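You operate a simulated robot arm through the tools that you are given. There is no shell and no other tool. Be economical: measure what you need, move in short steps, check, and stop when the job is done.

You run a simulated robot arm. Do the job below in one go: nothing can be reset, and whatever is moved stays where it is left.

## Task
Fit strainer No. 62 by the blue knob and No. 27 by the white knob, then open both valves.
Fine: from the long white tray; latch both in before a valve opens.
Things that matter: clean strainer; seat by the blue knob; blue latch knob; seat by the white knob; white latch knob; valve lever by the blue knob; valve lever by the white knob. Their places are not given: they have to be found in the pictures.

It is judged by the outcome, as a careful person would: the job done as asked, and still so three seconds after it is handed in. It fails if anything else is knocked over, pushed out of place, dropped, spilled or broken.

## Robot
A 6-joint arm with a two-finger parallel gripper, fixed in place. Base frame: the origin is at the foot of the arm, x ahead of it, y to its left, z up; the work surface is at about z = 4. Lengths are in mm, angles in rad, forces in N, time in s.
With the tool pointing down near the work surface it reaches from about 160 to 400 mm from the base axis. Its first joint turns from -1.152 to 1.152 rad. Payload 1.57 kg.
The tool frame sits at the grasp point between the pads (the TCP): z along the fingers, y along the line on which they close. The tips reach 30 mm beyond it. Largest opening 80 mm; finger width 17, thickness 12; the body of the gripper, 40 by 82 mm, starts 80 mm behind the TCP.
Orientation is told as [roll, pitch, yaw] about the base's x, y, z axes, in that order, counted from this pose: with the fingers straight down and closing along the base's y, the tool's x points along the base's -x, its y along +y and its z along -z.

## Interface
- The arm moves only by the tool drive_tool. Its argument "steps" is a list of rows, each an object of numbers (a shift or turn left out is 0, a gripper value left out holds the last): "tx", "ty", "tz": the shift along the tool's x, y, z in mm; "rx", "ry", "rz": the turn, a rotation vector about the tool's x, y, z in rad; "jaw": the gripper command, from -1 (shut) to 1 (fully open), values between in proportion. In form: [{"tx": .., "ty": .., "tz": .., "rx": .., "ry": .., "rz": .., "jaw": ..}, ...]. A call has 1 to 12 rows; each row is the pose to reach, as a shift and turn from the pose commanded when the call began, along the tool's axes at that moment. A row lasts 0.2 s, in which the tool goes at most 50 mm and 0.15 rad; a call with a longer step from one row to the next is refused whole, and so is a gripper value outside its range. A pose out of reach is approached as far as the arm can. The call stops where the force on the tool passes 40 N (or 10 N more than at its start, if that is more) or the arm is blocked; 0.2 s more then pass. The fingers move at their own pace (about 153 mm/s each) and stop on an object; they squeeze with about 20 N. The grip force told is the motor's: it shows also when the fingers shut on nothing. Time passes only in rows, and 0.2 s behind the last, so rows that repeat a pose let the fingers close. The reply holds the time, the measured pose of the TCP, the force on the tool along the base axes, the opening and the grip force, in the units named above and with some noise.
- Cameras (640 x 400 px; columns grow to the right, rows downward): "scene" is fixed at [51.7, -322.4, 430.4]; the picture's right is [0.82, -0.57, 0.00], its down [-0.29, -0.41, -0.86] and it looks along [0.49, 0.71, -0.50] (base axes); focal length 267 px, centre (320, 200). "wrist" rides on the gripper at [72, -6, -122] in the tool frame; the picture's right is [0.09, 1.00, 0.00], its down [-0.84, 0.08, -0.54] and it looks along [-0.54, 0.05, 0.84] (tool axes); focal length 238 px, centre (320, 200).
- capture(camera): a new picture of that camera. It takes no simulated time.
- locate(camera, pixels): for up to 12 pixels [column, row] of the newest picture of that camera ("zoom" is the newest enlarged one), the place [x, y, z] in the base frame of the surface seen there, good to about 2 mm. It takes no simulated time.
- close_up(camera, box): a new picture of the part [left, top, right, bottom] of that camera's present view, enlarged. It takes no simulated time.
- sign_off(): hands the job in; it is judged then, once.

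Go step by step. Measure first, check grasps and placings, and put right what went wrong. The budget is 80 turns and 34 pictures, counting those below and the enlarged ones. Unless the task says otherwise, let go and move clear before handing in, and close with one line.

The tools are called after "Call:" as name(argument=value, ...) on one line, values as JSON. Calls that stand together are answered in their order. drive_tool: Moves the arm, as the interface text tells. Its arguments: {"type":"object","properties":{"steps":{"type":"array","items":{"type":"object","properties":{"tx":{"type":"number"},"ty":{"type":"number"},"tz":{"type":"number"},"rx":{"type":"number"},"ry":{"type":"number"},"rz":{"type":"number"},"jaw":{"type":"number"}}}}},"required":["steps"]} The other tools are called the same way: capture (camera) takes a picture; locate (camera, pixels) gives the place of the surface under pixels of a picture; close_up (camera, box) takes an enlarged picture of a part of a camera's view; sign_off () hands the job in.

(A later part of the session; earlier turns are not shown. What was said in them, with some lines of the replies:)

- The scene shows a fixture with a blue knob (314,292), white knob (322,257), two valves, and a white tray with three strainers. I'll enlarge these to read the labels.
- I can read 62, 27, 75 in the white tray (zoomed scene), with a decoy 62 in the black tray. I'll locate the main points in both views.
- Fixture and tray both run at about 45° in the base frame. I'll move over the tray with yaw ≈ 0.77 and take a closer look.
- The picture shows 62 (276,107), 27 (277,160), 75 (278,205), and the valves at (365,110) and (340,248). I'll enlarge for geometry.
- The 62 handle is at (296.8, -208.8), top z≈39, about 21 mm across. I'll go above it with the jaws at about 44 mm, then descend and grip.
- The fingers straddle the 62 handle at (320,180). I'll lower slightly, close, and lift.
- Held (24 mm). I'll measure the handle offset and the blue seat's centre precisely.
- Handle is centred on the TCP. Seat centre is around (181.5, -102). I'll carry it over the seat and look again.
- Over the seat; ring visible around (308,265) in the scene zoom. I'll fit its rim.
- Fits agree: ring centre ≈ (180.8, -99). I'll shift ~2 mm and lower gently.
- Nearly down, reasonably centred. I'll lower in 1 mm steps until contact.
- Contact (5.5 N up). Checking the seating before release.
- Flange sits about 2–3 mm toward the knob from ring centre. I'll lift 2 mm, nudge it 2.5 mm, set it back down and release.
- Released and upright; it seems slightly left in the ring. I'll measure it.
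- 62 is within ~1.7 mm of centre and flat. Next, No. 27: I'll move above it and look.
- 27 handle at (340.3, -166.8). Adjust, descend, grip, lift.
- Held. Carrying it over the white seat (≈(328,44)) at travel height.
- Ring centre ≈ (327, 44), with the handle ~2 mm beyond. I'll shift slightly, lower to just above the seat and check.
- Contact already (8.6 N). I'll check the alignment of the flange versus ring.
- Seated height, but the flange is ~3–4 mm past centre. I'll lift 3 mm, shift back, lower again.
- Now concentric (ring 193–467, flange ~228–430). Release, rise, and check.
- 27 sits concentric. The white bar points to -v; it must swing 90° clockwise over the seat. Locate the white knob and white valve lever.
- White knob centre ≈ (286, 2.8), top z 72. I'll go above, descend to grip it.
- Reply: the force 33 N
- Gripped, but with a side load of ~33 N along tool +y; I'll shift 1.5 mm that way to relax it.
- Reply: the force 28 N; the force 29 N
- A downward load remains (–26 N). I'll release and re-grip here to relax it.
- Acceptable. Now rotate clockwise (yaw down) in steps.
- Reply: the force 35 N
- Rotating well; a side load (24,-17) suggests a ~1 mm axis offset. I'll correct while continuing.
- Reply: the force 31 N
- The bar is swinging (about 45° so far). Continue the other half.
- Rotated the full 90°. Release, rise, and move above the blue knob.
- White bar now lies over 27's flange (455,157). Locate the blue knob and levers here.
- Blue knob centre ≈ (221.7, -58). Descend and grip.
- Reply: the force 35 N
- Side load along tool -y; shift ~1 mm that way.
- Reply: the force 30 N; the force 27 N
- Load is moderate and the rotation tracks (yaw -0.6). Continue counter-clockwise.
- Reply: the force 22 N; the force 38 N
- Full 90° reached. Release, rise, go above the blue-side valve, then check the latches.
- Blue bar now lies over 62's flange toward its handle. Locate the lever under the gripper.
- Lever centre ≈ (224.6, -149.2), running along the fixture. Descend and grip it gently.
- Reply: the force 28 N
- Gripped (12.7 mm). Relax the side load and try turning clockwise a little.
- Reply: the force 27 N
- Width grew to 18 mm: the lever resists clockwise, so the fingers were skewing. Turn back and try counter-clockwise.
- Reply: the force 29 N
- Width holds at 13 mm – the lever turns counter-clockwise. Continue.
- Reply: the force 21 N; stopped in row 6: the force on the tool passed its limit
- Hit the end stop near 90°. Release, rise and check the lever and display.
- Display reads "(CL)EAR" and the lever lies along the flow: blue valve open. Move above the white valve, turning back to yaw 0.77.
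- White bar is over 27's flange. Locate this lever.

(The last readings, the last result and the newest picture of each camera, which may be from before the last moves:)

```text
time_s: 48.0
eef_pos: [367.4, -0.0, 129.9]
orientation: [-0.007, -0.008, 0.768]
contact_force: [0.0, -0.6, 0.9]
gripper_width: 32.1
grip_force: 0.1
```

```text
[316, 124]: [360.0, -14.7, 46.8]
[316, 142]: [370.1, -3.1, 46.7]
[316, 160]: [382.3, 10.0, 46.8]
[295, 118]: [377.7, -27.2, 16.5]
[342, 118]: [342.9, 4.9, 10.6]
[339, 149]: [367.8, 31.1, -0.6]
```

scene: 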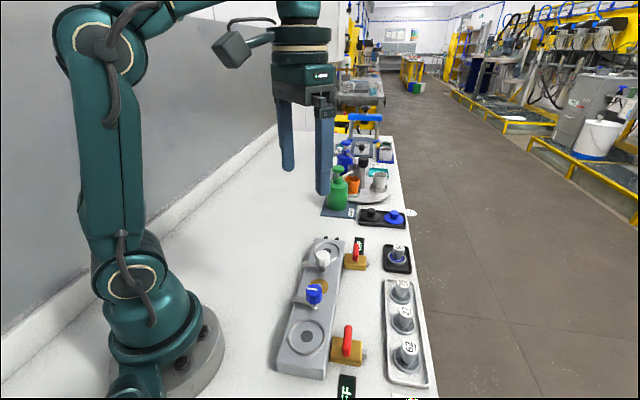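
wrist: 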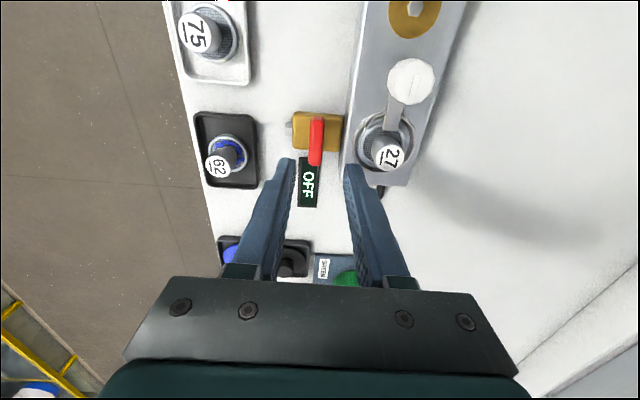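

Lever centre is ~2 mm off in each tool axis. Descend and grip.

Call:
drive_tool(steps=[{"tx": 1.5, "ty": -2.3, "tz": 25, "jaw": -0.2}, {"tx": 1.5, "ty": -2.3, "tz": 50}, {"tx": 1.5, "ty": -2.3, "tz": 65}, {"tx": 1.5, "ty": -2.3, "tz": 65}, {"tx": 1.5, "ty": -2.3, "tz": 65, "jaw": -1}, {"tx": 1.5, "ty": -2.3, "tz": 65, "jaw": -1}, {"tx": 1.5, "ty": -2.3, "tz": 65, "jaw": -1}])

```text
time_s: 49.6
eef_pos: [368.2, -4.7, 65.3]
orientation: [-0.007, -0.009, 0.772]
contact_force: [-2.0, 4.9, -4.7]
gripper_width: 12.6
grip_force: 29.5
```

Gripped with little side load. Turn counter-clockwise as with the other valve, checking the width.

Call:
drive_tool(steps=[{"rz": -0.1}, {"rz": -0.2}, {"rz": -0.3}])

```text
time_s: 50.4
eef_pos: [369.7, -5.8, 65.2]
orientation: [-0.012, -0.006, 1.073]
contact_force: [14.4, -13.0, -18.3]
gripper_width: 13.0
grip_force: 30.2
```

Call:
drive_tool(steps=[{"tx": 0.2, "ty": -0.6, "rz": -0.12}, {"tx": 0.2, "ty": -0.6, "rz": -0.24}, {"tx": 0.2, "ty": -0.6, "rz": -0.36}, {"tx": 0.2, "ty": -0.6, "rz": -0.48}, {"tx": 0.2, "ty": -0.6, "rz": -0.6}])

```text
time_s: 51.6
eef_pos: [371.8, -2.4, 67.5]
orientation: [-0.026, 0.001, 1.675]
contact_force: [32.3, -9.0, -5.8]
gripper_width: 12.9
grip_force: 29.7
```

Call:
drive_tool(steps=[{"tx": 0.4, "ty": -1.2, "rz": 0}, {"tx": 0.4, "ty": -1.2, "rz": -0.12}, {"tx": 0.4, "ty": -1.2, "rz": -0.24}, {"tx": 0.4, "ty": -1.2, "rz": -0.36}, {"tx": 0.4, "ty": -1.2, "rz": -0.48}, {"tx": 0.4, "ty": -1.2, "rz": -0.6}, {"tx": 0.4, "ty": -1.2, "rz": -0.68}])

```text
time_s: 53.2
eef_pos: [373.9, -2.8, 68.4]
orientation: [-0.022, 0.013, 2.354]
contact_force: [28.1, 19.4, 4.4]
gripper_width: 12.8
grip_force: 29.9
```

Lever turned ~90° with steady width. Release, rise clear, and check.

Call:
drive_tool(steps=[{"jaw": -0.5}, {"jaw": -0.2}, {"jaw": -0.2}, {"tz": -30}, {"tz": -75}, {"tz": -120}, {"tx": -15, "tz": -150}, {"tx": -15, "tz": -150}])

Call:
close_up(camera="scene", box=[280, 210, 440, 400])

Call:
capture(camera="wrist")

```text
time_s: 55.0
eef_pos: [357.3, 6.7, 216.9]
orientation: [-0.009, 0.007, 2.349]
contact_force: [0.6, -0.7, 0.0]
gripper_width: 32.1
grip_force: 0.0
```

```text
2.11 times, centred on (360, 305) of scene
```

zoom: 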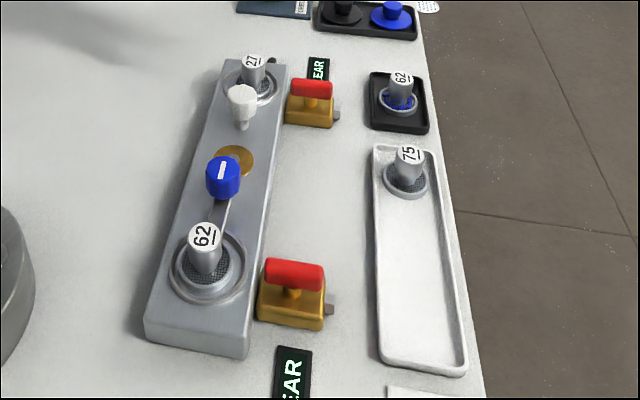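

```text
2 pictures are left
```

wrist: 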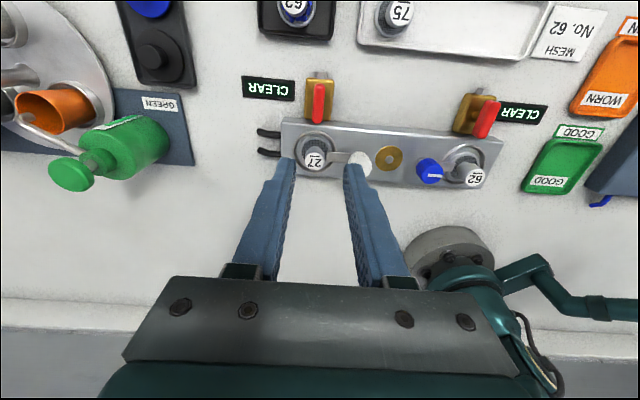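

Both displays read CLEAR, both bars cover their strainer flanges, the levers lie along the flow, and the arm is clear with nothing else disturbed. Handing in.

Call:
sign_off()

```text
The job is handed in.
```

The job is done and handed in: No. 62 is latched in by the blue knob, No. 27 by the white knob, and both valves are open with their displays reading CLEAR.
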